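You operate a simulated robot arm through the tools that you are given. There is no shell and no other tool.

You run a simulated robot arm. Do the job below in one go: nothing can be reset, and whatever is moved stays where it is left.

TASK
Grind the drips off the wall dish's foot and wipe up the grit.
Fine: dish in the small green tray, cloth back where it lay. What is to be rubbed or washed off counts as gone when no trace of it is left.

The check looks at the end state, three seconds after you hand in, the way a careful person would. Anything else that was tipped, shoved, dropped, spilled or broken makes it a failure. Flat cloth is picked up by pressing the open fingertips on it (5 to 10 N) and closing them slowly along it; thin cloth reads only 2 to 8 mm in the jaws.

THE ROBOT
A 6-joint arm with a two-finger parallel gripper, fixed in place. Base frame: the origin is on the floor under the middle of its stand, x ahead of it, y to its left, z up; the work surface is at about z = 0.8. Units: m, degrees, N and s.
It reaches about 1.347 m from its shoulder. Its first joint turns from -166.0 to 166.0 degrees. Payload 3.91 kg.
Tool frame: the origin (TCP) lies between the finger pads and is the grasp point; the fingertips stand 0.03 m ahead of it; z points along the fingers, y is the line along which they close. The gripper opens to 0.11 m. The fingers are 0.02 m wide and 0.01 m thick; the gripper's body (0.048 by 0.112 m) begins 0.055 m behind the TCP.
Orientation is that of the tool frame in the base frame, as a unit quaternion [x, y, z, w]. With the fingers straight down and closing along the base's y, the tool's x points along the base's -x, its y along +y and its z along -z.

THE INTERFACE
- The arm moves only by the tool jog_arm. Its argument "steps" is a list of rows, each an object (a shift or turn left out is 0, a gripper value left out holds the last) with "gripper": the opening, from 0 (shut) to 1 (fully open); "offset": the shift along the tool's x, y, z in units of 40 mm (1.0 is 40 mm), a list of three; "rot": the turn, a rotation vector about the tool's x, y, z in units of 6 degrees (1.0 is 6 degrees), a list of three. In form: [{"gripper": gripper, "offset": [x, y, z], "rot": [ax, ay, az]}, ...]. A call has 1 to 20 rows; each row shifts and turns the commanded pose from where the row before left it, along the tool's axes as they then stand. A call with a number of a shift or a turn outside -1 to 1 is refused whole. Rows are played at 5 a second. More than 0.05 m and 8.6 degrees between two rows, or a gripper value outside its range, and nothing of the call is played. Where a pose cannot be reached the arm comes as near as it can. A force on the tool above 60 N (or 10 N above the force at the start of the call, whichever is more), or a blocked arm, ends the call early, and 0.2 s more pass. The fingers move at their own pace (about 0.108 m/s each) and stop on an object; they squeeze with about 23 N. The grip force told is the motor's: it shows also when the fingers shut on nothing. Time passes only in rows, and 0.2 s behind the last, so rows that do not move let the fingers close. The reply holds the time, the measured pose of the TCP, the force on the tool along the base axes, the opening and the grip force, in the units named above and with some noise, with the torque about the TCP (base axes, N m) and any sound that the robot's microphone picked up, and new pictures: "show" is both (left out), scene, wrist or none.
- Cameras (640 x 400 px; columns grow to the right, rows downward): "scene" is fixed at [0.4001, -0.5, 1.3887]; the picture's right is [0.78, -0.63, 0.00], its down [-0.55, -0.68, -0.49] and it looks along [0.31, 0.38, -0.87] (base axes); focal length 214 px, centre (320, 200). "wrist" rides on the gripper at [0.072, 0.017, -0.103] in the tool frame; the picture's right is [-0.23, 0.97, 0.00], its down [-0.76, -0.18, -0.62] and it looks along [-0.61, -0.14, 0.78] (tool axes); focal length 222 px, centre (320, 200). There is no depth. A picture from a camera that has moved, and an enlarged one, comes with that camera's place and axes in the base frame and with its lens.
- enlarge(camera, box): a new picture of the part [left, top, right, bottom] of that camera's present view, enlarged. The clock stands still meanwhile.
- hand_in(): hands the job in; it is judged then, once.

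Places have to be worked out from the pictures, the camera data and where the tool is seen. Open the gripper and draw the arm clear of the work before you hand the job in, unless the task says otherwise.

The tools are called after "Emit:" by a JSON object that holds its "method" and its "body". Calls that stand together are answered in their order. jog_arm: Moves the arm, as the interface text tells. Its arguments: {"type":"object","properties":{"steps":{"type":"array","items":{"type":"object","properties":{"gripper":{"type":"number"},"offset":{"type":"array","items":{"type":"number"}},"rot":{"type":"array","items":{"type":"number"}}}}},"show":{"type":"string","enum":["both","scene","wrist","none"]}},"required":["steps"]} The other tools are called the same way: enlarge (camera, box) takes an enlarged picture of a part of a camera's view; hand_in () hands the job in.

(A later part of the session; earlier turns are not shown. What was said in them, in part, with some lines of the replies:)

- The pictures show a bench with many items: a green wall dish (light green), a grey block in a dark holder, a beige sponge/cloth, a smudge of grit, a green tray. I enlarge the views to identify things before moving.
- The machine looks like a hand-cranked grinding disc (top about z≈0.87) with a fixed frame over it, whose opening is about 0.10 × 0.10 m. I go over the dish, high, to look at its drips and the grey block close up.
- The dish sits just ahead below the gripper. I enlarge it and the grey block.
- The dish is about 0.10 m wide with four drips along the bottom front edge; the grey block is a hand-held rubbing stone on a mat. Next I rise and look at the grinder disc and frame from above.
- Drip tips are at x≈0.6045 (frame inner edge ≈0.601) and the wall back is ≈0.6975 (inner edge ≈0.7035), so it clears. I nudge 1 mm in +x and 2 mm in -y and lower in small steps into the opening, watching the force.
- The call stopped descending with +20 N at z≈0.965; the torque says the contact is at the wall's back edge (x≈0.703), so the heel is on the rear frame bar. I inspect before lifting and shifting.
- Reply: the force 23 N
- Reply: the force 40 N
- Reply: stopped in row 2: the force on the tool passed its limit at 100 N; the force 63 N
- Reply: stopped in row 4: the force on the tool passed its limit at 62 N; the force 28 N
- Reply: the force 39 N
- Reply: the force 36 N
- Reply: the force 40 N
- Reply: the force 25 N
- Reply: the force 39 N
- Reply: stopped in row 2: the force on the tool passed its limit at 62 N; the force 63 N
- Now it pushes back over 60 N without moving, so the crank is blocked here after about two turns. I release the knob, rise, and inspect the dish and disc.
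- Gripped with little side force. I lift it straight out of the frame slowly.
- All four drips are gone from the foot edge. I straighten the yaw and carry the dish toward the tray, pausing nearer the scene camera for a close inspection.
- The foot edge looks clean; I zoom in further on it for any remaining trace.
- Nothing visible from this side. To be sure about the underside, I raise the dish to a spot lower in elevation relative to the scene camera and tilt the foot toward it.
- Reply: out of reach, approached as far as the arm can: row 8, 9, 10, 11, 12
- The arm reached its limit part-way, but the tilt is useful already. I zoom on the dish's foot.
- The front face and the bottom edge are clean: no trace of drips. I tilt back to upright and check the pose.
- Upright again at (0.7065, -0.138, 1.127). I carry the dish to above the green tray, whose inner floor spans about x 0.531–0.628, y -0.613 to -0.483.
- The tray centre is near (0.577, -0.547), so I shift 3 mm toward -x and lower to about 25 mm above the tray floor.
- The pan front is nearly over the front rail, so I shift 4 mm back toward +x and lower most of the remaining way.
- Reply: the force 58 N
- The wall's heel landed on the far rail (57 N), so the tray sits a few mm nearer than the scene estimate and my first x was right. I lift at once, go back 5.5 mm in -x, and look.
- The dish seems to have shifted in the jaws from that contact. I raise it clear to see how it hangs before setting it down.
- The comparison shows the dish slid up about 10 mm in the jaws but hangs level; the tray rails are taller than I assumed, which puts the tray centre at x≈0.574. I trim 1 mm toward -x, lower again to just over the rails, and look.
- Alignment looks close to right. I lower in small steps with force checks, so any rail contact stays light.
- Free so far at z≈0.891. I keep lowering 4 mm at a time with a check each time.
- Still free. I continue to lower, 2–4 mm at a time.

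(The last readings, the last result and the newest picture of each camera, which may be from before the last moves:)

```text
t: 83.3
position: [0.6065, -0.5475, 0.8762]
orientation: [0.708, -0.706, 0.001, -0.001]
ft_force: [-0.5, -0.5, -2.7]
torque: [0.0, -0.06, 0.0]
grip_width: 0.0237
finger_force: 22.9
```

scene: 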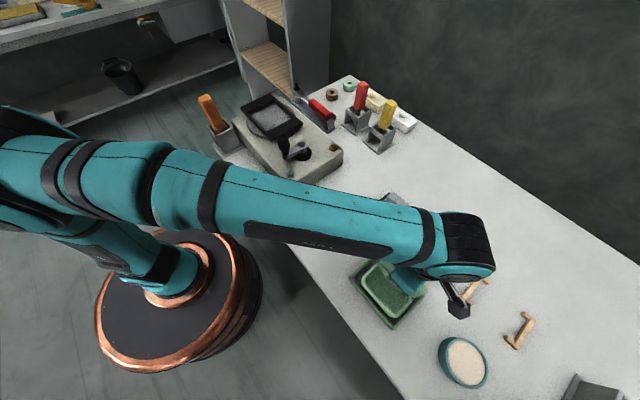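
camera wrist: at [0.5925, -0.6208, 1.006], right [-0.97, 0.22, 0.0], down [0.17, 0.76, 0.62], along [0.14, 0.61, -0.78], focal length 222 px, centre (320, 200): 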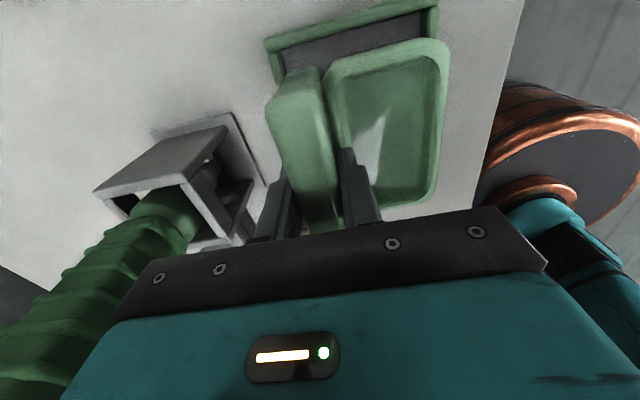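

Emit:
{"method": "jog_arm", "body": {"steps": [{"offset": [0, 0, 0.05]}, {"offset": [0, 0, 0.05]}, {"offset": [0, 0, 0]}], "show": "scene"}}

Emit:
{"method": "enlarge", "body": {"camera": "scene", "box": [345, 250, 435, 330]}}

Emit:
{"method": "enlarge", "body": {"camera": "wrist", "box": [240, 0, 480, 220]}}

```text
t: 84.1
position: [0.6057, -0.5468, 0.8717]
orientation: [0.708, -0.706, 0.0, -0.002]
ft_force: [0.2, 0.1, -3.2]
torque: [0.06, -0.01, 0.0]
grip_width: 0.0239
finger_force: 22.9
```

scene: 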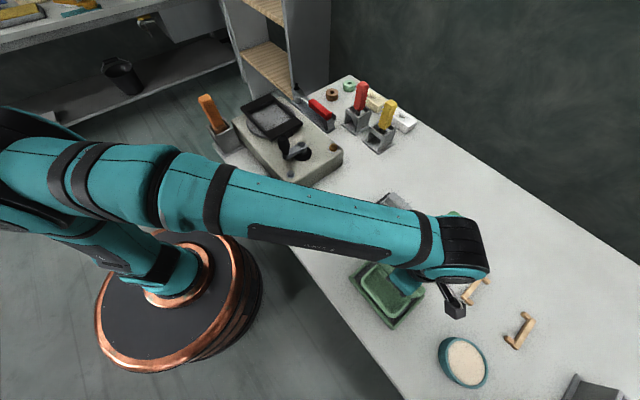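

```text
5.00 times, centred on (390, 290) of scene
camera zoom: at [0.4001, -0.5, 1.3887], right [0.78, -0.63, 0.0], down [-0.55, -0.68, -0.49], along [0.31, 0.38, -0.87], focal length 1072 px, centre (-30, -250)
```

zoom: 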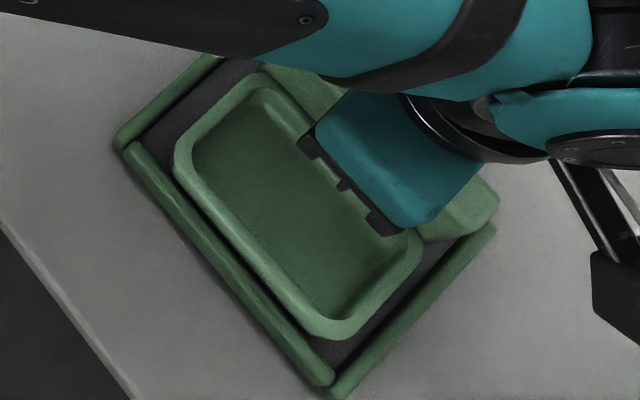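

```text
1.82 times, centred on (360, 110) of wrist
camera zoom: at [0.5904, -0.6211, 0.9755], right [-0.97, 0.22, 0.0], down [0.17, 0.76, 0.62], along [0.14, 0.61, -0.78], focal length 404 px, centre (247, 364)
```

zoom: 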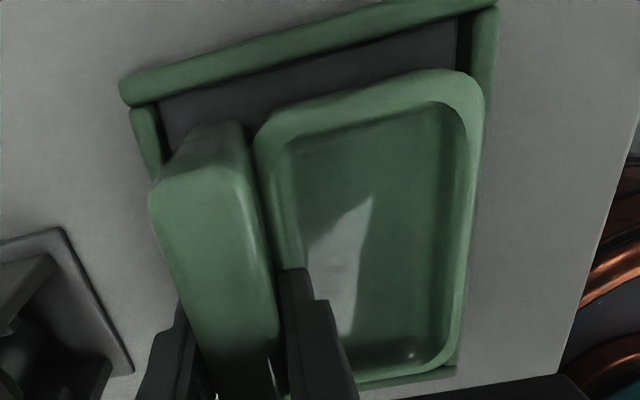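

Looks well inside the rails. I continue down in 2 mm steps.

Emit:
{"method": "jog_arm", "body": {"steps": [{"offset": [0, 0, 0.05]}, {"offset": [0, 0, 0.05]}, {"offset": [0, 0, 0]}], "show": "none"}}

Emit:
{"method": "jog_arm", "body": {"steps": [{"offset": [0, 0, 0.05]}, {"offset": [0, 0, 0]}], "show": "none"}}

```text
t: 84.9
position: [0.6054, -0.5467, 0.8706]
orientation: [0.708, -0.706, 0.003, -0.002]
ft_force: [13.2, -9.6, 46.6]
torque: [0.12, 1.22, 0.1]
grip_width: 0.024
finger_force: 23.3
```

```text
t: 85.3
position: [0.607, -0.548, 0.8716]
orientation: [0.708, -0.706, 0.004, -0.002]
ft_force: [0.9, 1.5, 12.0]
torque: [0.64, 1.15, -0.09]
grip_width: 0.0241
finger_force: 23.3
stopped in row 1: the force on the tool passed its limit at 65 N (the readings are from after the stop); the commanded pose is now the measured one
```

Now it has bottomed out with the centre of pressure in the middle of the foot, which fits the tray floor. I check the picture before releasing.

Emit:
{"method": "enlarge", "body": {"camera": "scene", "box": [345, 250, 435, 330]}}

Emit:
{"method": "enlarge", "body": {"camera": "wrist", "box": [240, 0, 480, 220]}}

```text
5.00 times, centred on (390, 290) of scene
camera zoom: at [0.4001, -0.5, 1.3887], right [0.78, -0.63, 0.0], down [-0.55, -0.68, -0.49], along [0.31, 0.38, -0.87], focal length 1072 px, centre (-30, -250)
```

zoom: 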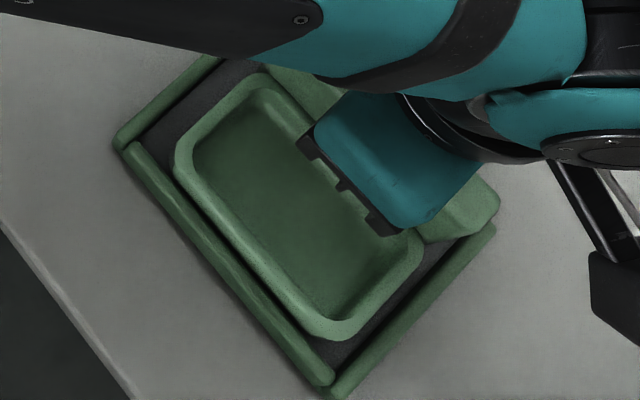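

```text
1.82 times, centred on (360, 110) of wrist
camera zoom: at [0.59, -0.6208, 0.9754], right [-0.97, 0.22, -0.01], down [0.17, 0.76, 0.62], along [0.15, 0.6, -0.78], focal length 404 px, centre (247, 364)
```

zoom: 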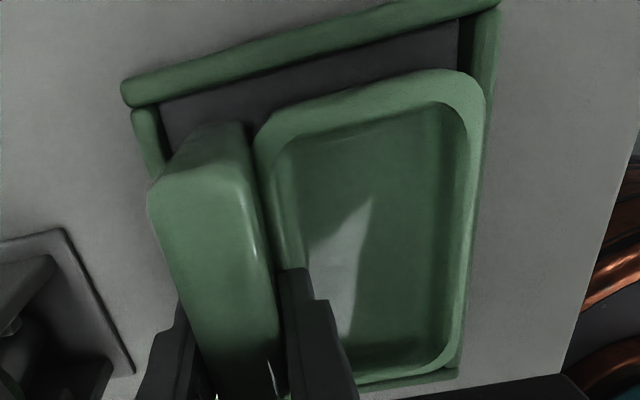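

It appears seated between the rails. I open the fingers slowly.

Emit:
{"method": "jog_arm", "body": {"steps": [{"gripper": 0.24}, {"gripper": 0.28}, {"gripper": 0.34}, {"gripper": 0.42}, {"gripper": 0.5}, {"gripper": 0.5}], "show": "none"}}

Emit:
{"method": "enlarge", "body": {"camera": "scene", "box": [345, 250, 435, 330]}}

Emit:
{"method": "enlarge", "body": {"camera": "wrist", "box": [240, 0, 480, 220]}}

```text
t: 86.7
position: [0.6079, -0.5466, 0.8732]
orientation: [0.709, -0.706, 0.005, -0.002]
ft_force: [16.0, 2.9, 32.6]
torque: [0.21, 0.4, -0.15]
grip_width: 0.0463
finger_force: 0.0
```

```text
5.00 times, centred on (390, 290) of scene
camera zoom: at [0.4001, -0.5, 1.3887], right [0.78, -0.63, 0.0], down [-0.55, -0.68, -0.49], along [0.31, 0.38, -0.87], focal length 1072 px, centre (-30, -250)
```

zoom: 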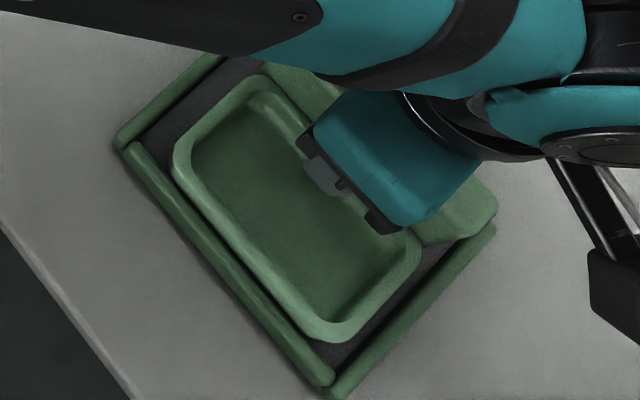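

```text
1.82 times, centred on (360, 110) of wrist
camera zoom: at [0.5904, -0.6202, 0.9753], right [-0.97, 0.22, -0.01], down [0.17, 0.76, 0.62], along [0.15, 0.6, -0.78], focal length 404 px, centre (247, 364)
```

zoom: 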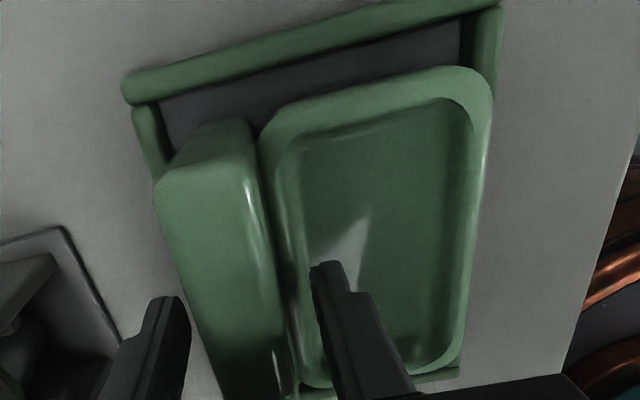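

The open fingertip is pressing on the pan rim (the dish sat higher in the jaws), so I raise the gripper straight up now.

Emit:
{"method": "jog_arm", "body": {"steps": [{"offset": [0, 0, -0.15]}, {"offset": [0, 0, -0.3]}, {"gripper": 0.55, "offset": [0, 0, -0.6]}, {"offset": [0, 0, -0.9]}, {"offset": [0, 0, -0.9]}, {"offset": [0, 0, -0.9]}, {"offset": [0, 0, 0]}]}}

Emit:
{"method": "enlarge", "body": {"camera": "scene", "box": [345, 240, 445, 330]}}

Emit:
{"method": "enlarge", "body": {"camera": "wrist", "box": [240, 0, 480, 220]}}

```text
t: 88.3
position: [0.6068, -0.5478, 1.021]
orientation: [0.708, -0.706, 0.003, -0.002]
ft_force: [-0.4, -1.1, 0.3]
torque: [-0.02, 0.02, 0.04]
grip_width: 0.0605
finger_force: 0.0
camera wrist: at [0.5911, -0.6205, 1.1239], right [-0.97, 0.22, -0.01], down [0.17, 0.76, 0.62], along [0.14, 0.61, -0.78], focal length 222 px, centre (320, 200)
```

scene: 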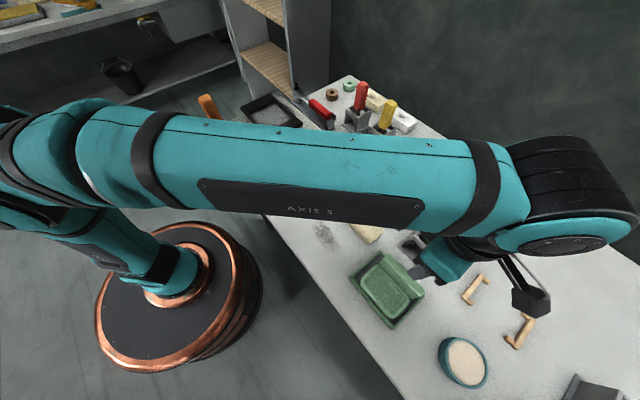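
wrist: 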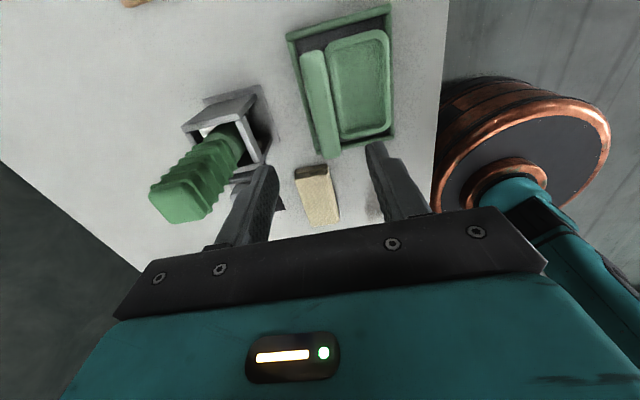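

```text
4.44 times, centred on (395, 285) of scene
camera zoom: at [0.4001, -0.5, 1.3887], right [0.78, -0.63, 0.0], down [-0.55, -0.68, -0.49], along [0.31, 0.38, -0.87], focal length 953 px, centre (-13, -178)
```

zoom: 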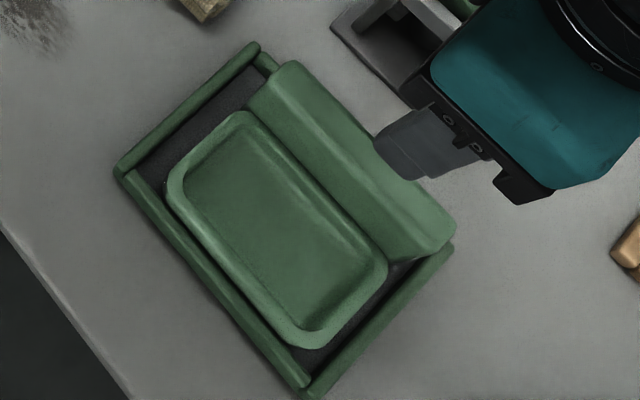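

```text
1.82 times, centred on (360, 110) of wrist
camera zoom: at [0.5911, -0.6205, 1.1239], right [-0.97, 0.22, -0.01], down [0.17, 0.76, 0.62], along [0.14, 0.61, -0.78], focal length 404 px, centre (247, 364)
```

zoom: 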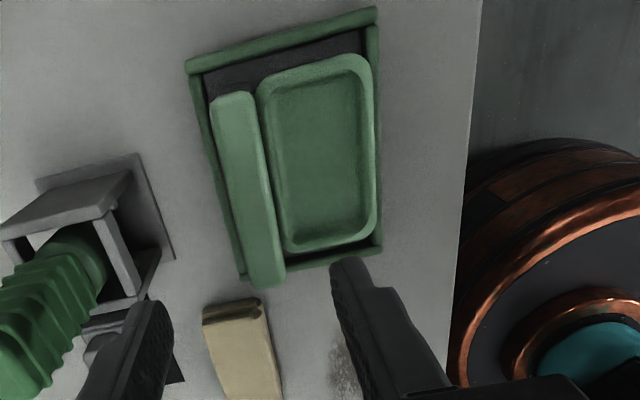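

The dish stands in the tray between the rails and the gripper is clear. Next the cloth: a folded pad about 0.057 × 0.106 × 0.02 m centred near (0.651, -0.3895), to be gripped across its x width. I move above it and look.

Emit:
{"method": "jog_arm", "body": {"steps": [{"gripper": 0.8, "offset": [-0.8, -0.22, 0]}, {"offset": [-0.8, -0.22, 0]}, {"offset": [-0.8, -0.22, 0]}, {"offset": [-0.8, -0.22, 0]}, {"offset": [-0.76, -0.22, 0]}, {"offset": [0, 0, 0]}]}}

Emit:
{"method": "enlarge", "body": {"camera": "wrist", "box": [220, 0, 480, 200]}}

Emit:
{"method": "enlarge", "body": {"camera": "scene", "box": [345, 240, 445, 330]}}

Emit:
{"method": "enlarge", "body": {"camera": "scene", "box": [305, 195, 395, 255]}}

```text
t: 89.7
position: [0.6477, -0.3887, 1.0236]
orientation: [0.709, -0.706, 0.003, -0.002]
ft_force: [-0.4, -0.4, 0.3]
torque: [0.01, -0.01, 0.03]
grip_width: 0.0881
finger_force: 0.0
camera wrist: at [0.6316, -0.4617, 1.126], right [-0.97, 0.22, -0.01], down [0.17, 0.76, 0.62], along [0.15, 0.61, -0.78], focal length 222 px, centre (320, 200)
```

scene: 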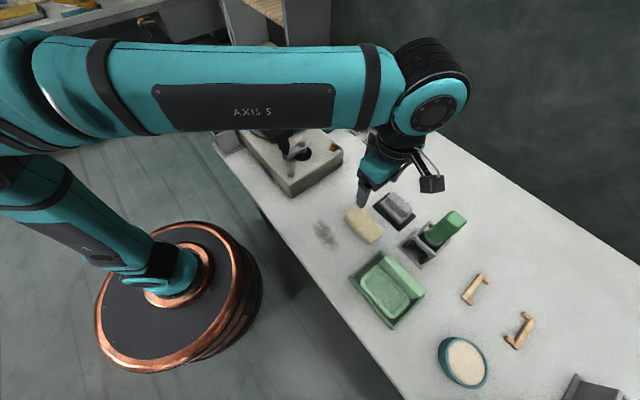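
wrist: 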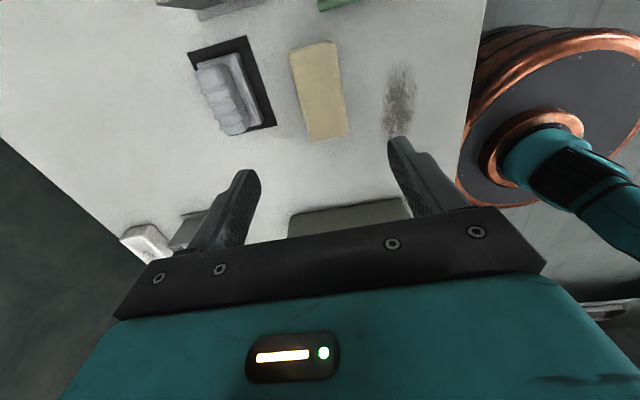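

```text
2.00 times, centred on (350, 100) of wrist
camera zoom: at [0.6316, -0.4617, 1.126], right [-0.97, 0.22, -0.01], down [0.17, 0.76, 0.62], along [0.15, 0.61, -0.78], focal length 444 px, centre (260, 400)
```

zoom: 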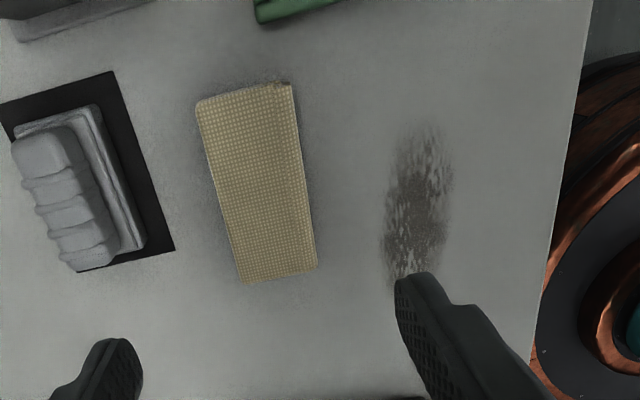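

```text
4.44 times, centred on (395, 285) of scene
camera zoom: at [0.4001, -0.5, 1.3887], right [0.78, -0.63, 0.0], down [-0.55, -0.68, -0.49], along [0.31, 0.38, -0.87], focal length 953 px, centre (-13, -178)
```

zoom: 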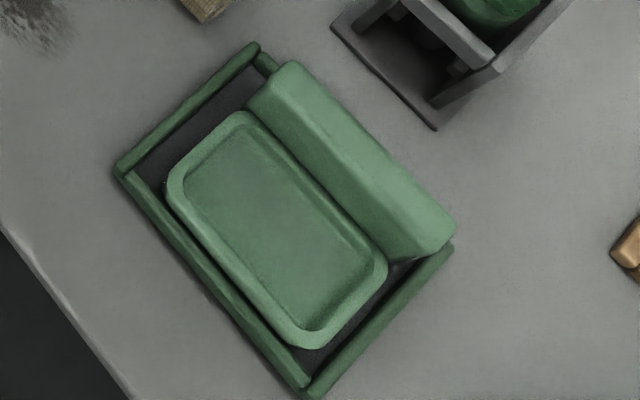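

```text
6.67 times, centred on (350, 225) of scene
camera zoom: at [0.4001, -0.5, 1.3887], right [0.78, -0.63, 0.0], down [-0.55, -0.68, -0.49], along [0.31, 0.38, -0.87], focal length 1430 px, centre (120, 33)
```

zoom: 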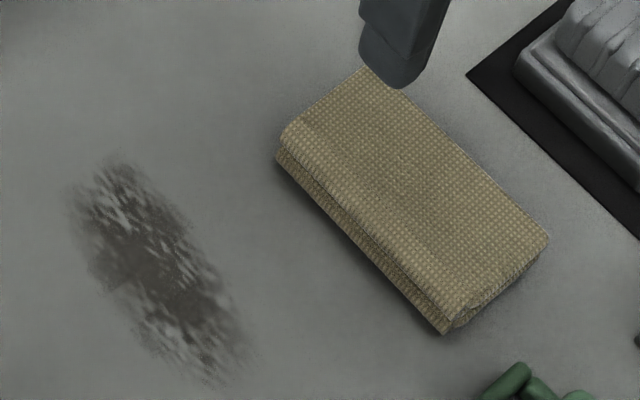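

The cloth is untouched at centre ≈ (0.650, -0.388) and the dish looks level in the tray. I lower the open fingers astride the cloth's long sides.

Emit:
{"method": "jog_arm", "body": {"steps": [{"offset": [0, -0.05, 0.9]}, {"offset": [0, 0, 0.9]}, {"offset": [0, 0, 0.9]}, {"offset": [0, 0, 0.9]}, {"offset": [0, 0, 0.7]}, {"offset": [0, 0, 0]}]}}

Emit:
{"method": "enlarge", "body": {"camera": "wrist", "box": [200, 0, 460, 240]}}

```text
t: 91.1
position: [0.6511, -0.3881, 0.8483]
orientation: [0.709, -0.706, 0.003, -0.001]
ft_force: [-0.5, -0.1, 0.2]
torque: [0.01, -0.02, -0.03]
grip_width: 0.0881
finger_force: 0.1
camera wrist: at [0.635, -0.4615, 0.952], right [-0.97, 0.22, -0.01], down [0.17, 0.76, 0.62], along [0.15, 0.61, -0.78], focal length 222 px, centre (320, 200)
```

scene: 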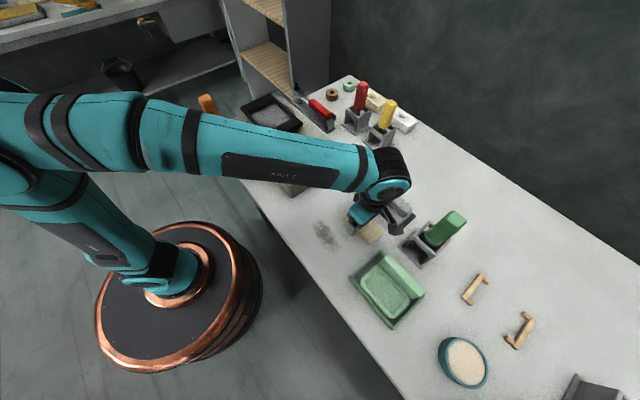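
wrist: 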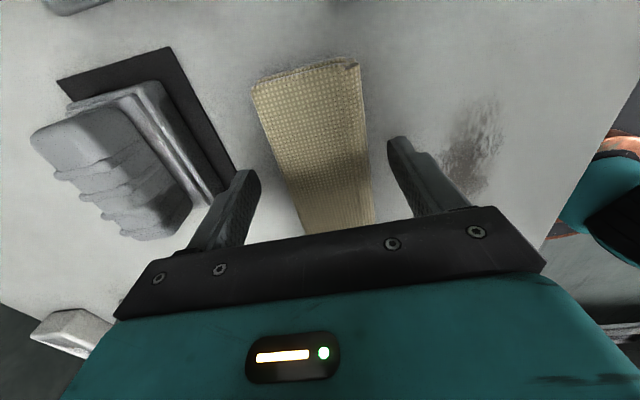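

```text
1.67 times, centred on (330, 120) of wrist
camera zoom: at [0.635, -0.4615, 0.952], right [-0.97, 0.22, -0.01], down [0.17, 0.76, 0.62], along [0.15, 0.61, -0.78], focal length 370 px, centre (303, 333)
```

zoom: 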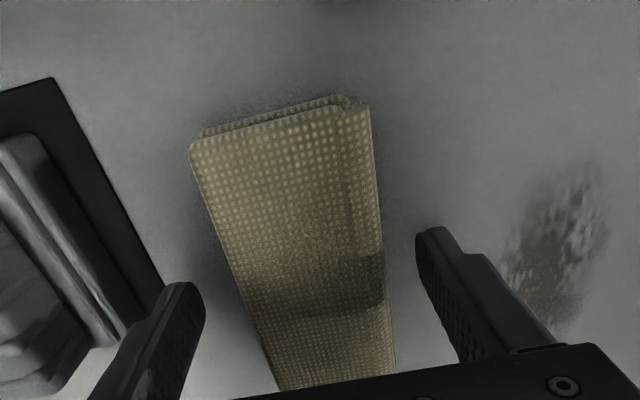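

The fingers straddle the cloth with room on both sides. I lower 12 mm more and close slowly.

Emit:
{"method": "jog_arm", "body": {"steps": [{"offset": [0, 0, 0.15]}, {"offset": [0, 0, 0.13]}, {"offset": [0, 0, 0]}], "show": "none"}}

Emit:
{"method": "jog_arm", "body": {"steps": [{"gripper": 0.7}, {"gripper": 0.62}, {"gripper": 0.56}, {"gripper": 0.5}, {"gripper": 0.45}, {"gripper": 0.4}, {"gripper": 0.35}, {"gripper": 0.3}, {"gripper": 0.25}, {"gripper": 0.25}]}}

Emit:
{"method": "enlarge", "body": {"camera": "wrist", "box": [200, 0, 460, 240]}}

```text
t: 91.9
position: [0.6526, -0.3903, 0.8375]
orientation: [0.709, -0.705, 0.003, -0.002]
ft_force: [0.8, -0.1, -0.2]
torque: [-0.04, -0.01, 0.04]
grip_width: 0.088
finger_force: 0.0
```

```text
t: 94.1
position: [0.6523, -0.3895, 0.8375]
orientation: [0.709, -0.706, 0.004, -0.002]
ft_force: [-0.1, 0.0, 2.4]
torque: [0.0, 0.09, 0.01]
grip_width: 0.0543
finger_force: 23.4
camera wrist: at [0.6359, -0.4626, 0.9408], right [-0.97, 0.22, -0.01], down [0.17, 0.76, 0.62], along [0.15, 0.61, -0.78], focal length 222 px, centre (320, 200)
```

scene: 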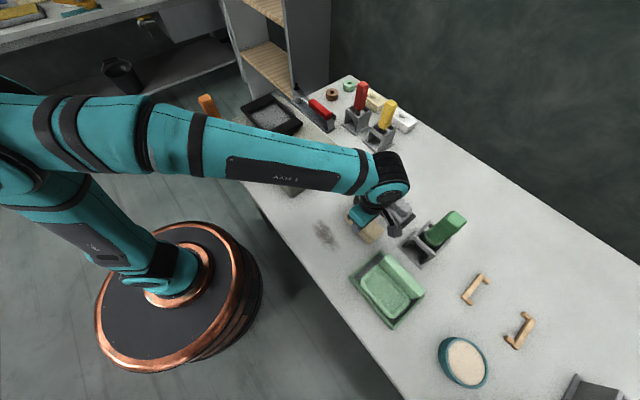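
wrist: 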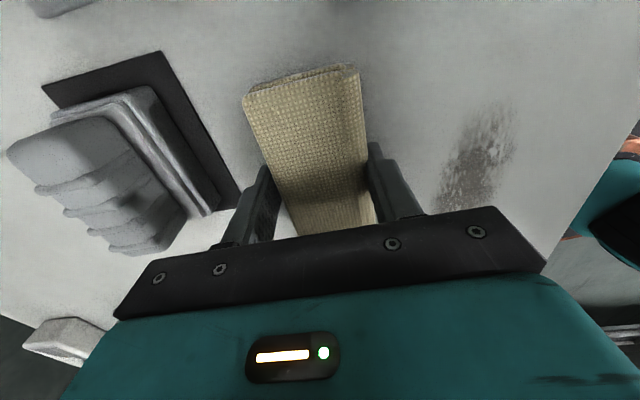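

```text
1.67 times, centred on (330, 120) of wrist
camera zoom: at [0.6359, -0.4626, 0.9408], right [-0.97, 0.22, -0.01], down [0.17, 0.76, 0.62], along [0.15, 0.61, -0.78], focal length 370 px, centre (303, 333)
```

zoom: 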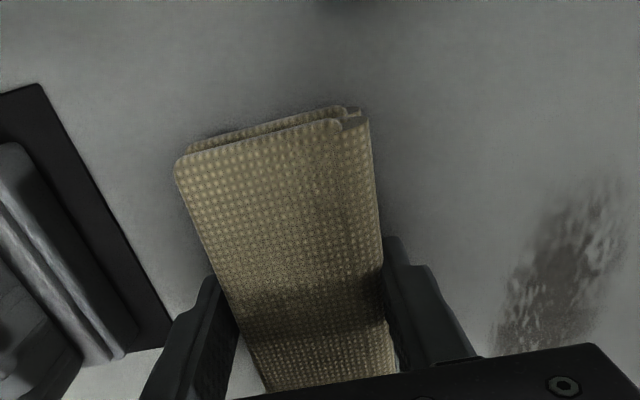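

Cloth gripped firmly (54 mm wide, pad-like). I lift it 30 mm, carry it over the grit patch centre (0.551, -0.345), and lower to just above the surface.

Emit:
{"method": "jog_arm", "body": {"steps": [{"offset": [0, 0, -0.3]}, {"offset": [0, 0, -0.45]}, {"offset": [-0.3, 0.8, 0]}, {"offset": [-0.4, 0.85, 0]}, {"offset": [-0.41, 0.875, 0]}, {"offset": [0, 0, 0.35]}, {"offset": [0, 0, 0.3]}, {"offset": [0, 0, 0]}]}}

Emit:
{"method": "enlarge", "body": {"camera": "scene", "box": [270, 170, 400, 270]}}

```text
t: 95.9
position: [0.5514, -0.3433, 0.8408]
orientation: [0.709, -0.706, 0.003, -0.003]
ft_force: [-0.8, 0.2, -0.6]
torque: [0.02, -0.01, -0.01]
grip_width: 0.0544
finger_force: 22.8
camera wrist: at [0.5345, -0.4174, 0.9438], right [-0.97, 0.22, -0.01], down [0.17, 0.76, 0.62], along [0.14, 0.61, -0.78], focal length 222 px, centre (320, 200)
```

scene: 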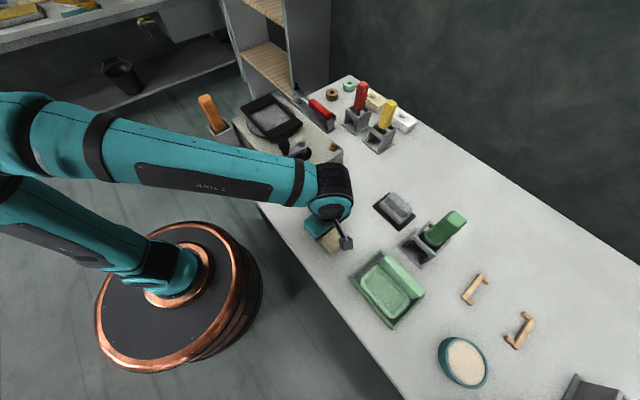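
wrist: 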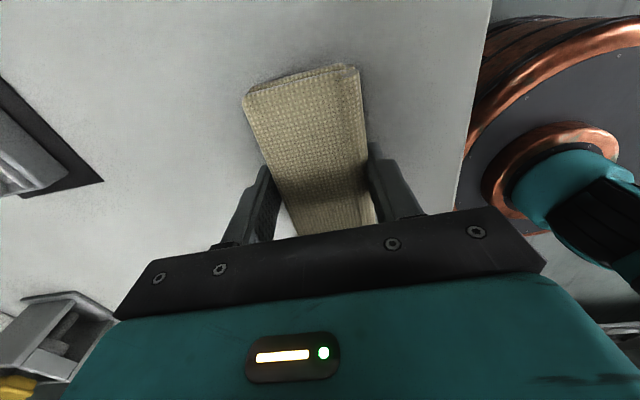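

```text
4.00 times, centred on (335, 220) of scene
camera zoom: at [0.4001, -0.5, 1.3887], right [0.78, -0.63, 0.0], down [-0.55, -0.68, -0.49], along [0.31, 0.38, -0.87], focal length 858 px, centre (260, 120)
```

zoom: 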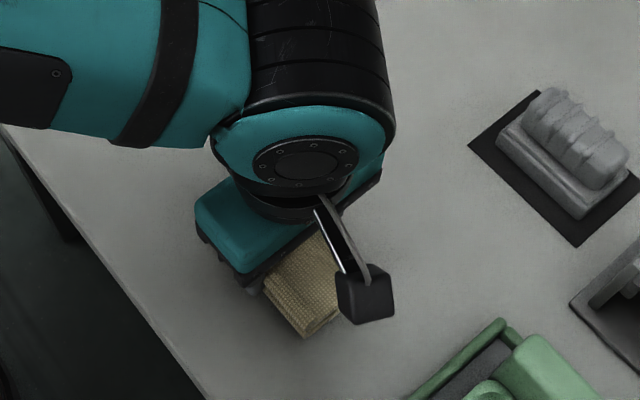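

The cloth hovers over the patch. I lower to contact with a light press.

Emit:
{"method": "jog_arm", "body": {"steps": [{"offset": [0, 0, 0.05]}, {"offset": [0, 0, 0.04]}, {"offset": [0, 0, 0]}], "show": "none"}}

```text
t: 96.7
position: [0.5512, -0.3451, 0.8371]
orientation: [0.708, -0.706, 0.004, -0.002]
ft_force: [0.8, 0.9, 9.2]
torque: [0.14, 0.28, -0.01]
grip_width: 0.0546
finger_force: 23.1
```

Contact at 9 N. I rub back and forth in x and then in y over the patch.

Emit:
{"method": "jog_arm", "body": {"steps": [{"offset": [0, -0.5, 0]}, {"offset": [0, -0.5, 0]}, {"offset": [0, 0.5, 0]}, {"offset": [0, 0.5, 0]}, {"offset": [0, 0.5, 0]}, {"offset": [0, 0.5, 0]}, {"offset": [0, -0.5, 0]}, {"offset": [0, -0.5, 0]}, {"offset": [0.5, 0, 0]}, {"offset": [0.5, 0, 0]}, {"offset": [-0.5, 0, 0]}, {"offset": [-0.5, 0, 0]}, {"offset": [-0.5, 0, 0]}, {"offset": [-0.5, 0, 0]}, {"offset": [0.5, 0, 0]}, {"offset": [0.5, 0, 0]}, {"offset": [0, 0, 0]}], "show": "wrist"}}

```text
t: 100.3
position: [0.5516, -0.3442, 0.8367]
orientation: [0.708, -0.706, 0.003, -0.002]
ft_force: [0.8, 1.1, 2.5]
torque: [0.01, 0.06, 0.02]
grip_width: 0.0546
finger_force: 22.9
camera wrist: at [0.5353, -0.4173, 0.9407], right [-0.97, 0.22, -0.01], down [0.17, 0.76, 0.62], along [0.14, 0.61, -0.78], focal length 222 px, centre (320, 200)
```

wrist: 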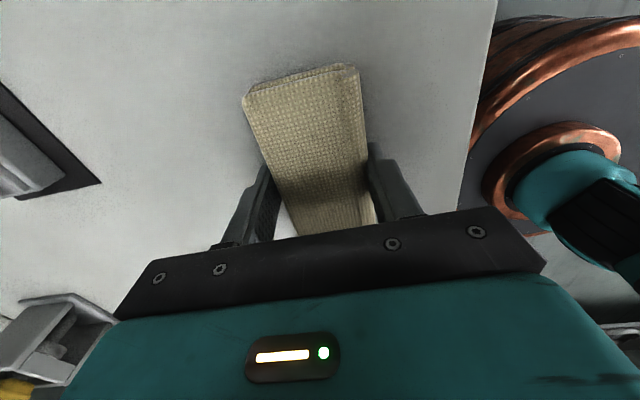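

The press eased to 2.5 N, so I lower by 1 mm and rub a second round, slower in the middle, then read the force.

Emit:
{"method": "jog_arm", "body": {"steps": [{"offset": [0, 0, 0.03]}, {"offset": [0, 0.4, 0]}, {"offset": [0, 0.4, 0]}, {"offset": [0.3, -0.4, 0]}, {"offset": [0, -0.4, 0]}, {"offset": [0, -0.4, 0]}, {"offset": [0, -0.4, 0]}, {"offset": [-0.3, 0.4, 0]}, {"offset": [0, 0.4, 0]}, {"offset": [-0.3, 0.4, 0]}, {"offset": [0, 0.4, 0]}, {"offset": [0, -0.4, 0]}, {"offset": [0, -0.4, 0]}, {"offset": [0, -0.4, 0]}, {"offset": [0, -0.4, 0]}, {"offset": [0.3, 0.4, 0]}, {"offset": [0, 0.4, 0]}, {"offset": [0, 0, 0]}], "show": "none"}}

```text
t: 104.1
position: [0.5519, -0.3457, 0.8337]
orientation: [0.708, -0.706, 0.005, -0.002]
ft_force: [14.1, 2.2, 30.0]
torque: [-0.07, -0.2, 0.01]
grip_width: 0.0546
finger_force: 23.5
```

The load rose to 30 N, so I lift the cloth off, move it toward its home, and look at the patch.

Emit:
{"method": "jog_arm", "body": {"steps": [{"offset": [0, 0, -0.3]}, {"offset": [0, 0, -0.6]}, {"offset": [0.3, -0.8, 0]}, {"offset": [0.4, -0.85, 0]}, {"offset": [0.41, -0.875, 0]}, {"offset": [0, 0, 0]}]}}

Emit:
{"method": "enlarge", "body": {"camera": "scene", "box": [285, 195, 375, 265]}}

Emit:
{"method": "enlarge", "body": {"camera": "wrist", "box": [340, 40, 560, 220]}}

```text
t: 105.5
position: [0.6536, -0.3898, 0.8731]
orientation: [0.708, -0.706, 0.004, -0.001]
ft_force: [0.5, -0.6, -0.7]
torque: [0.03, 0.0, 0.02]
grip_width: 0.0546
finger_force: 22.9
camera wrist: at [0.6374, -0.4622, 0.9755], right [-0.97, 0.22, -0.01], down [0.17, 0.76, 0.62], along [0.14, 0.61, -0.78], focal length 222 px, centre (320, 200)
```

scene: 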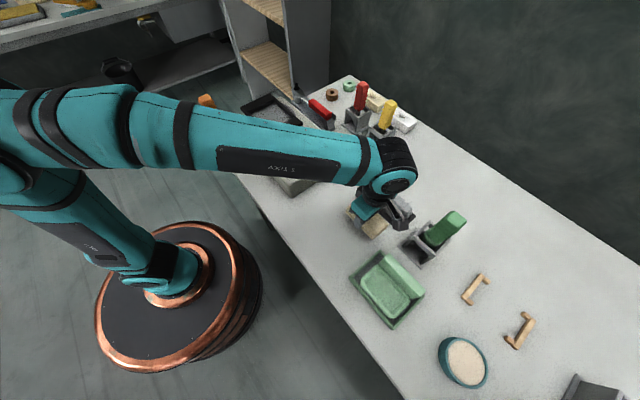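
wrist: 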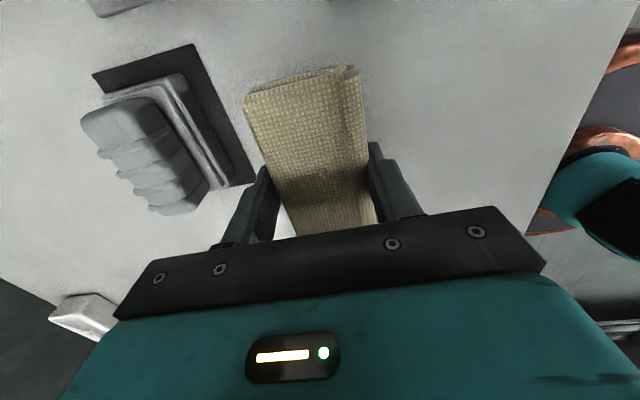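

```text
5.71 times, centred on (330, 230) of scene
camera zoom: at [0.4001, -0.5, 1.3887], right [0.78, -0.63, 0.0], down [-0.55, -0.68, -0.49], along [0.31, 0.38, -0.87], focal length 1226 px, centre (263, 29)
```

zoom: 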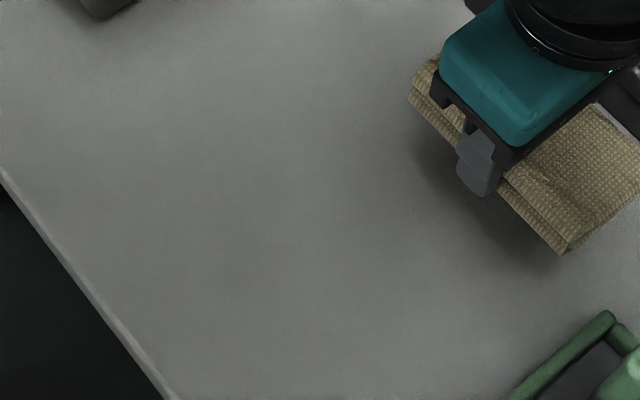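

```text
2.22 times, centred on (450, 130) of wrist
camera zoom: at [0.6374, -0.4622, 0.9755], right [-0.97, 0.22, -0.01], down [0.17, 0.76, 0.62], along [0.14, 0.61, -0.78], focal length 494 px, centre (31, 356)
```

zoom: 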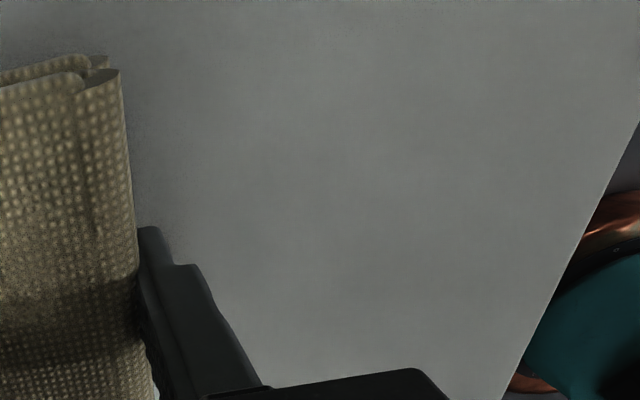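

The patch is wiped completely clean. I now lower the cloth back at its original spot.

Emit:
{"method": "jog_arm", "body": {"steps": [{"offset": [0, 0, 0.4]}, {"offset": [0, 0, 0.4]}, {"offset": [0, 0, 0.05]}, {"offset": [0, 0, 0]}]}}

Emit:
{"method": "enlarge", "body": {"camera": "scene", "box": [305, 195, 395, 255]}}

Emit:
{"method": "enlarge", "body": {"camera": "wrist", "box": [200, 0, 460, 240]}}

```text
t: 106.5
position: [0.652, -0.3893, 0.8389]
orientation: [0.708, -0.706, 0.002, -0.003]
ft_force: [0.4, 0.0, 0.0]
torque: [0.04, 0.02, 0.03]
grip_width: 0.0543
finger_force: 23.0
camera wrist: at [0.6364, -0.4616, 0.9421], right [-0.97, 0.22, -0.01], down [0.17, 0.76, 0.62], along [0.15, 0.61, -0.78], focal length 222 px, centre (320, 200)
```

scene: 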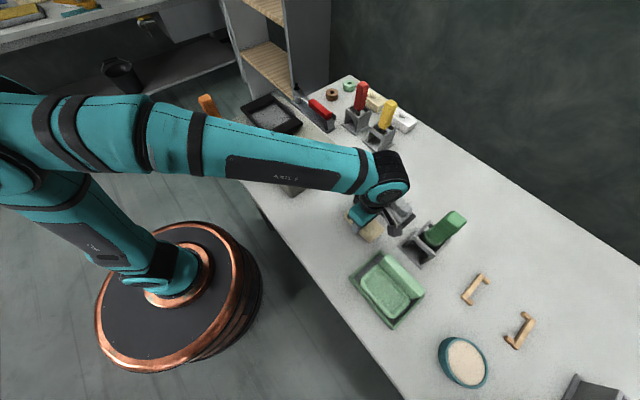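
wrist: 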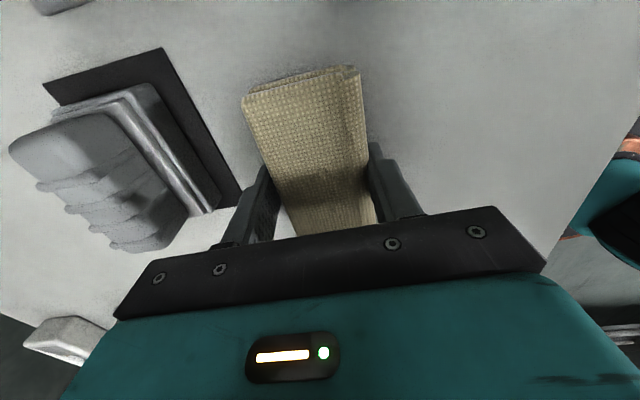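

```text
6.67 times, centred on (350, 225) of scene
camera zoom: at [0.4001, -0.5, 1.3887], right [0.78, -0.63, 0.0], down [-0.55, -0.68, -0.49], along [0.31, 0.38, -0.87], focal length 1430 px, centre (120, 33)
```

zoom: 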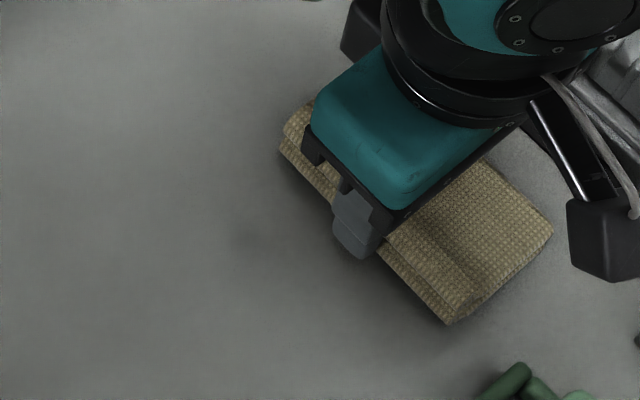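

```text
1.67 times, centred on (330, 120) of wrist
camera zoom: at [0.6364, -0.4616, 0.9421], right [-0.97, 0.22, -0.01], down [0.17, 0.76, 0.62], along [0.15, 0.61, -0.78], focal length 370 px, centre (303, 333)
```

zoom: 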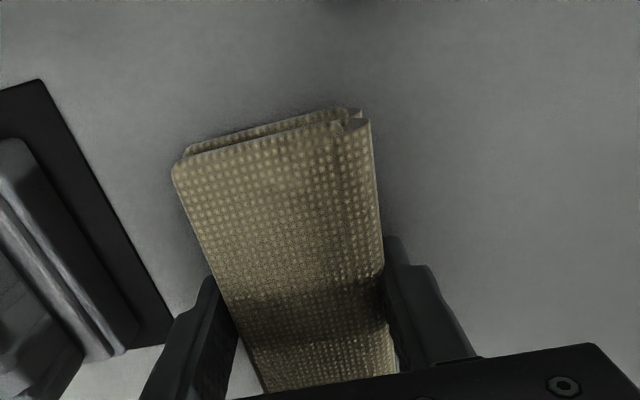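

The cloth is 2–3 mm above its original place and aligned. I touch down gently.

Emit:
{"method": "jog_arm", "body": {"steps": [{"offset": [0, 0, 0.04]}, {"offset": [0, 0, 0.04]}, {"offset": [0, 0, 0]}], "show": "none"}}

```text
t: 107.3
position: [0.6525, -0.3896, 0.8358]
orientation: [0.708, -0.706, 0.003, -0.002]
ft_force: [0.2, -0.1, -0.9]
torque: [0.0, -0.06, 0.0]
grip_width: 0.0544
finger_force: 23.4
```

Emit:
{"method": "jog_arm", "body": {"steps": [{"offset": [0, 0, 0.03]}, {"offset": [0, 0, 0.02]}, {"offset": [0, 0, 0]}], "show": "none"}}

```text
t: 108.1
position: [0.6526, -0.3898, 0.8345]
orientation: [0.708, -0.706, 0.004, -0.003]
ft_force: [8.7, -4.8, 28.9]
torque: [0.03, 0.09, -0.06]
grip_width: 0.0545
finger_force: 23.4
```

Touching the table (29 N, stiff), so I relieve about 1 mm and then open slowly.

Emit:
{"method": "jog_arm", "body": {"steps": [{"offset": [0, 0, -0.035]}, {"gripper": 0.52}, {"gripper": 0.56}, {"gripper": 0.62}, {"gripper": 0.7}, {"gripper": 0.78}, {"gripper": 0.78}], "show": "wrist"}}

```text
t: 109.7
position: [0.6519, -0.3889, 0.8347]
orientation: [0.709, -0.705, 0.003, -0.002]
ft_force: [0.0, -0.1, 0.7]
torque: [0.01, -0.03, -0.01]
grip_width: 0.0856
finger_force: 0.0
camera wrist: at [0.6357, -0.4622, 0.9377], right [-0.97, 0.22, -0.01], down [0.17, 0.76, 0.62], along [0.15, 0.61, -0.78], focal length 222 px, centre (320, 200)
```

wrist: 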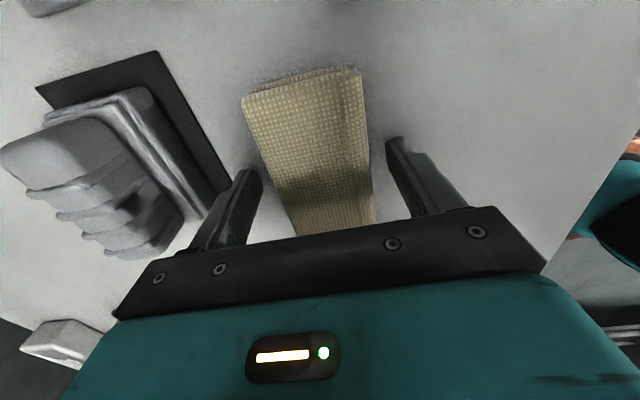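

Released with no load. I rise straight up and then draw the arm back clear of the work for a final check.

Emit:
{"method": "jog_arm", "body": {"steps": [{"offset": [0, 0, -0.4]}, {"offset": [0, 0, -0.9]}, {"offset": [0, 0, -0.9]}, {"offset": [0, 0, -0.9]}, {"offset": [0, 0, -0.9]}, {"offset": [0, 0, -0.9]}, {"offset": [0, 0, -0.9]}, {"offset": [0, 0, -0.9]}, {"offset": [0, 0, -0.9]}, {"offset": [0, 0, 0]}]}}

Emit:
{"method": "jog_arm", "body": {"steps": [{"gripper": 1, "offset": [-0.9, 0.5, 0]}, {"offset": [-0.9, 0.5, 0]}, {"offset": [-0.9, 0.5, 0]}, {"offset": [-0.9, 0.5, 0]}, {"offset": [-0.9, 0.5, 0]}, {"offset": [-0.9, 0.5, 0]}, {"offset": [-0.9, 0.5, 0]}, {"offset": [-0.9, 0.5, 0]}, {"offset": [0, 0, 0]}]}}

Emit:
{"method": "enlarge", "body": {"camera": "scene", "box": [305, 195, 395, 255]}}

Emit:
{"method": "enlarge", "body": {"camera": "scene", "box": [345, 240, 445, 330]}}

Emit:
{"method": "enlarge", "body": {"camera": "scene", "box": [225, 75, 345, 195]}}

```text
t: 111.9
position: [0.65, -0.39, 1.1389]
orientation: [0.709, -0.706, 0.004, -0.002]
ft_force: [0.0, 0.0, 0.2]
torque: [-0.01, -0.04, -0.03]
grip_width: 0.0858
finger_force: 0.0
camera wrist: at [0.6343, -0.4637, 1.2421], right [-0.97, 0.22, -0.01], down [0.17, 0.76, 0.62], along [0.14, 0.61, -0.78], focal length 222 px, centre (320, 200)
```

scene: 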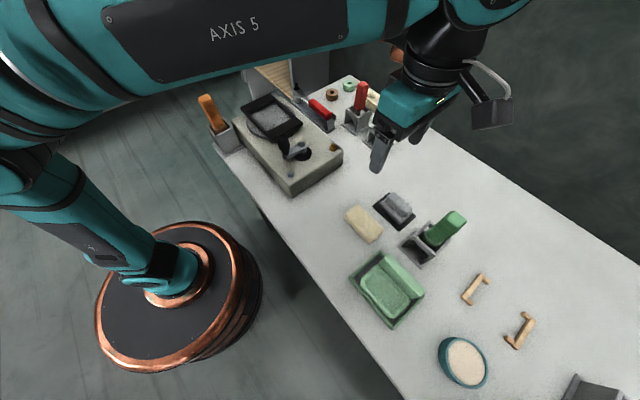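
wrist: 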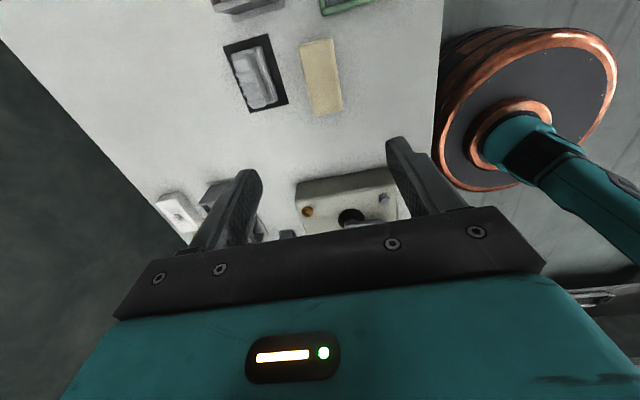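

```text
t: 113.9
position: [0.4863, -0.1005, 1.1373]
orientation: [0.708, -0.706, 0.004, -0.002]
ft_force: [-0.5, 0.1, -0.3]
torque: [-0.05, -0.03, -0.03]
grip_width: 0.1099
finger_force: 0.0
camera wrist: at [0.4714, -0.1743, 1.2408], right [-0.97, 0.22, -0.01], down [0.17, 0.76, 0.62], along [0.15, 0.61, -0.78], focal length 222 px, centre (320, 200)
```

scene: 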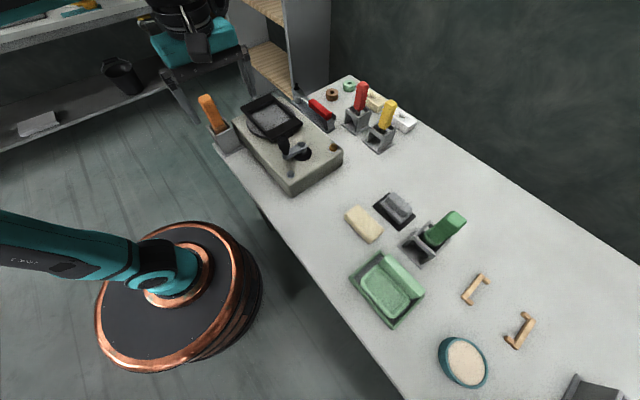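
wrist: 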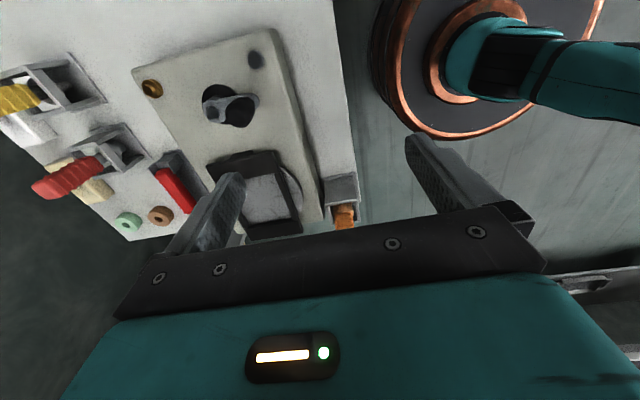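

```text
6.67 times, centred on (350, 225) of scene
camera zoom: at [0.4001, -0.5, 1.3887], right [0.78, -0.63, 0.0], down [-0.55, -0.68, -0.49], along [0.31, 0.38, -0.87], focal length 1430 px, centre (120, 33)
```

zoom: 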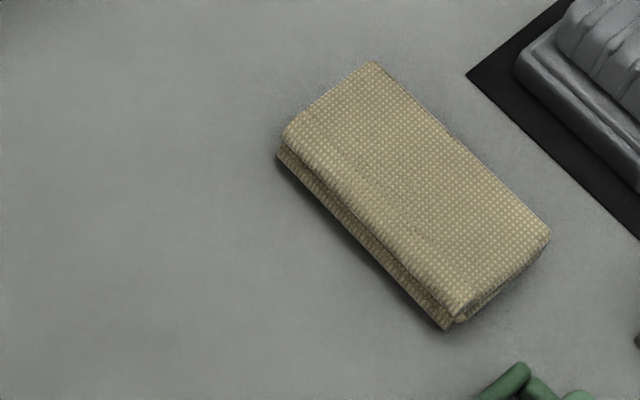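

```text
4.44 times, centred on (395, 285) of scene
camera zoom: at [0.4001, -0.5, 1.3887], right [0.78, -0.63, 0.0], down [-0.55, -0.68, -0.49], along [0.31, 0.38, -0.87], focal length 953 px, centre (-13, -178)
```

zoom: 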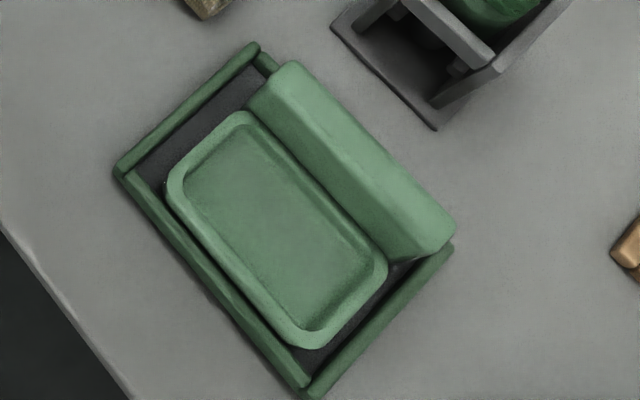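

```text
3.33 times, centred on (285, 135) of scene
camera zoom: at [0.4001, -0.5, 1.3887], right [0.78, -0.63, 0.0], down [-0.55, -0.68, -0.49], along [0.31, 0.38, -0.87], focal length 715 px, centre (437, 417)
```

zoom: 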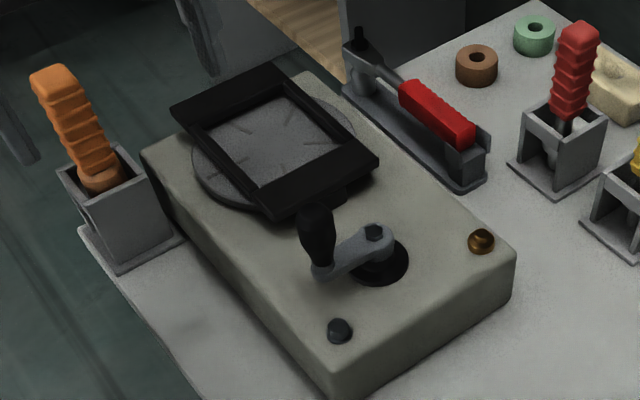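

Cloth is back within about 2 mm of where it lay, the grit is gone, and the grinder area is tidy. I take one last close look at the dish in the tray.

Emit:
{"method": "enlarge", "body": {"camera": "scene", "box": [355, 250, 405, 290]}}

Emit:
{"method": "enlarge", "body": {"camera": "scene", "box": [380, 280, 430, 330]}}

Emit:
{"method": "enlarge", "body": {"camera": "scene", "box": [300, 205, 350, 265]}}

```text
10.00 times, centred on (380, 270) of scene
camera zoom: at [0.4001, -0.5, 1.3887], right [0.78, -0.63, 0.0], down [-0.55, -0.68, -0.49], along [0.31, 0.38, -0.87], focal length 2145 px, centre (-280, -500)
```

zoom: 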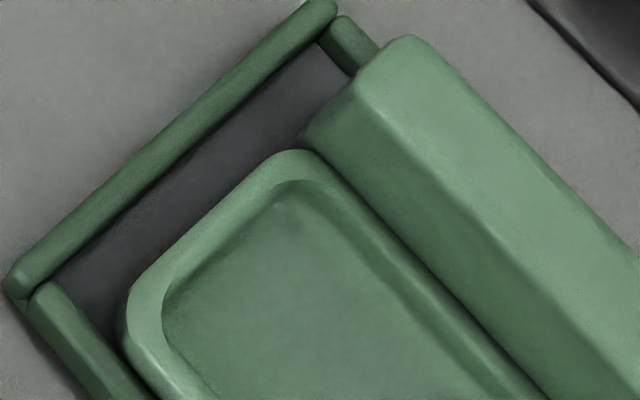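

```text
8.00 times, centred on (405, 305) of scene
camera zoom: at [0.4001, -0.5, 1.3887], right [0.78, -0.63, 0.0], down [-0.55, -0.68, -0.49], along [0.31, 0.38, -0.87], focal length 1716 px, centre (-360, -640)
```

zoom: 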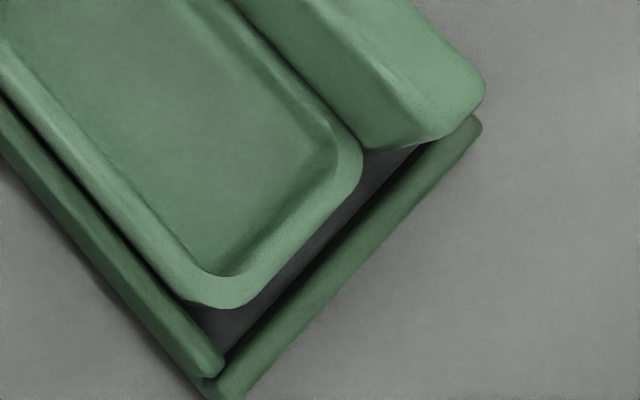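

```text
6.67 times, centred on (325, 235) of scene
camera zoom: at [0.4001, -0.5, 1.3887], right [0.78, -0.63, 0.0], down [-0.55, -0.68, -0.49], along [0.31, 0.38, -0.87], focal length 1430 px, centre (287, -33)
```

zoom: 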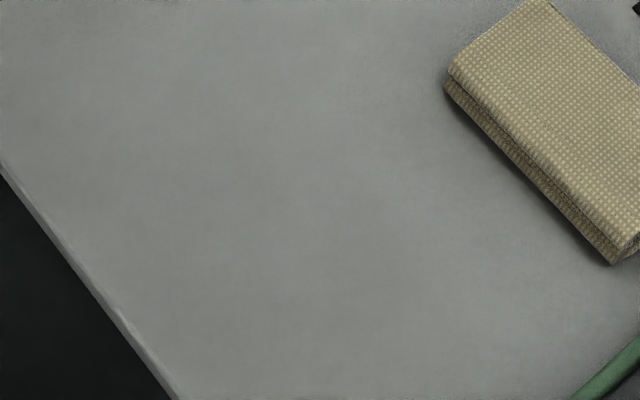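

Everything checks out: the dish stands level inside the green tray with no drips, the bench is clean, and the cloth is in place. I raise the open gripper a little further clear before handing in.

Emit:
{"method": "jog_arm", "body": {"steps": [{"offset": [0, 0.5, -0.7]}, {"offset": [0, 0.5, -0.7]}, {"offset": [0, 0, 0]}], "show": "scene"}}

```text
t: 114.7
position: [0.449, -0.1024, 1.1946]
orientation: [0.708, -0.706, 0.003, -0.002]
ft_force: [0.7, 0.1, 0.2]
torque: [0.01, -0.03, -0.02]
grip_width: 0.1102
finger_force: 0.0
```

scene: 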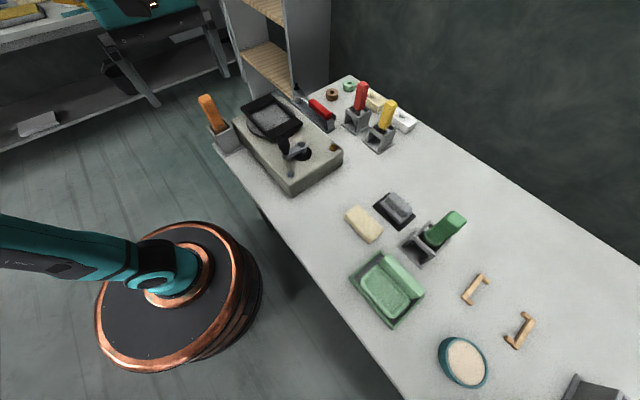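

The arm is clear with the gripper open, and the picture shows everything in its place: dish in the green tray, grit wiped away, cloth where it lay. I hand the job in.

Emit:
{"method": "hand_in", "body": {}}

```text
The job is handed in.
```

The job is handed in. The drips are ground off the wall dish's foot, the dish is in the small green tray, and the grit is wiped up. I don't have the check's verdict.

- **Drips:** About two turns of the hand crank took off all four. Close-ups of the front face and bottom edge show no trace. I could only see the underside at a shallow angle, not face on. The crank would not turn any further at the end of the second turn.
- **Dish in the tray:** It sits between the rails and looks level in the pictures. On the first try its back edge landed on the far rail with about 57 N, and I lifted it off and reset it. The next try met the tray floor at up to 65 N. The tray did not visibly move and I saw no damage.
- **Grit:** Two rounds of rubbing with the cloth cleared the patch, and close-ups show a clean bench.
- **Cloth:** It is back within about 2 mm of where it lay, facing the same way.

Nothing else on the bench looks moved. The gripper is open and the arm is clear of the work.
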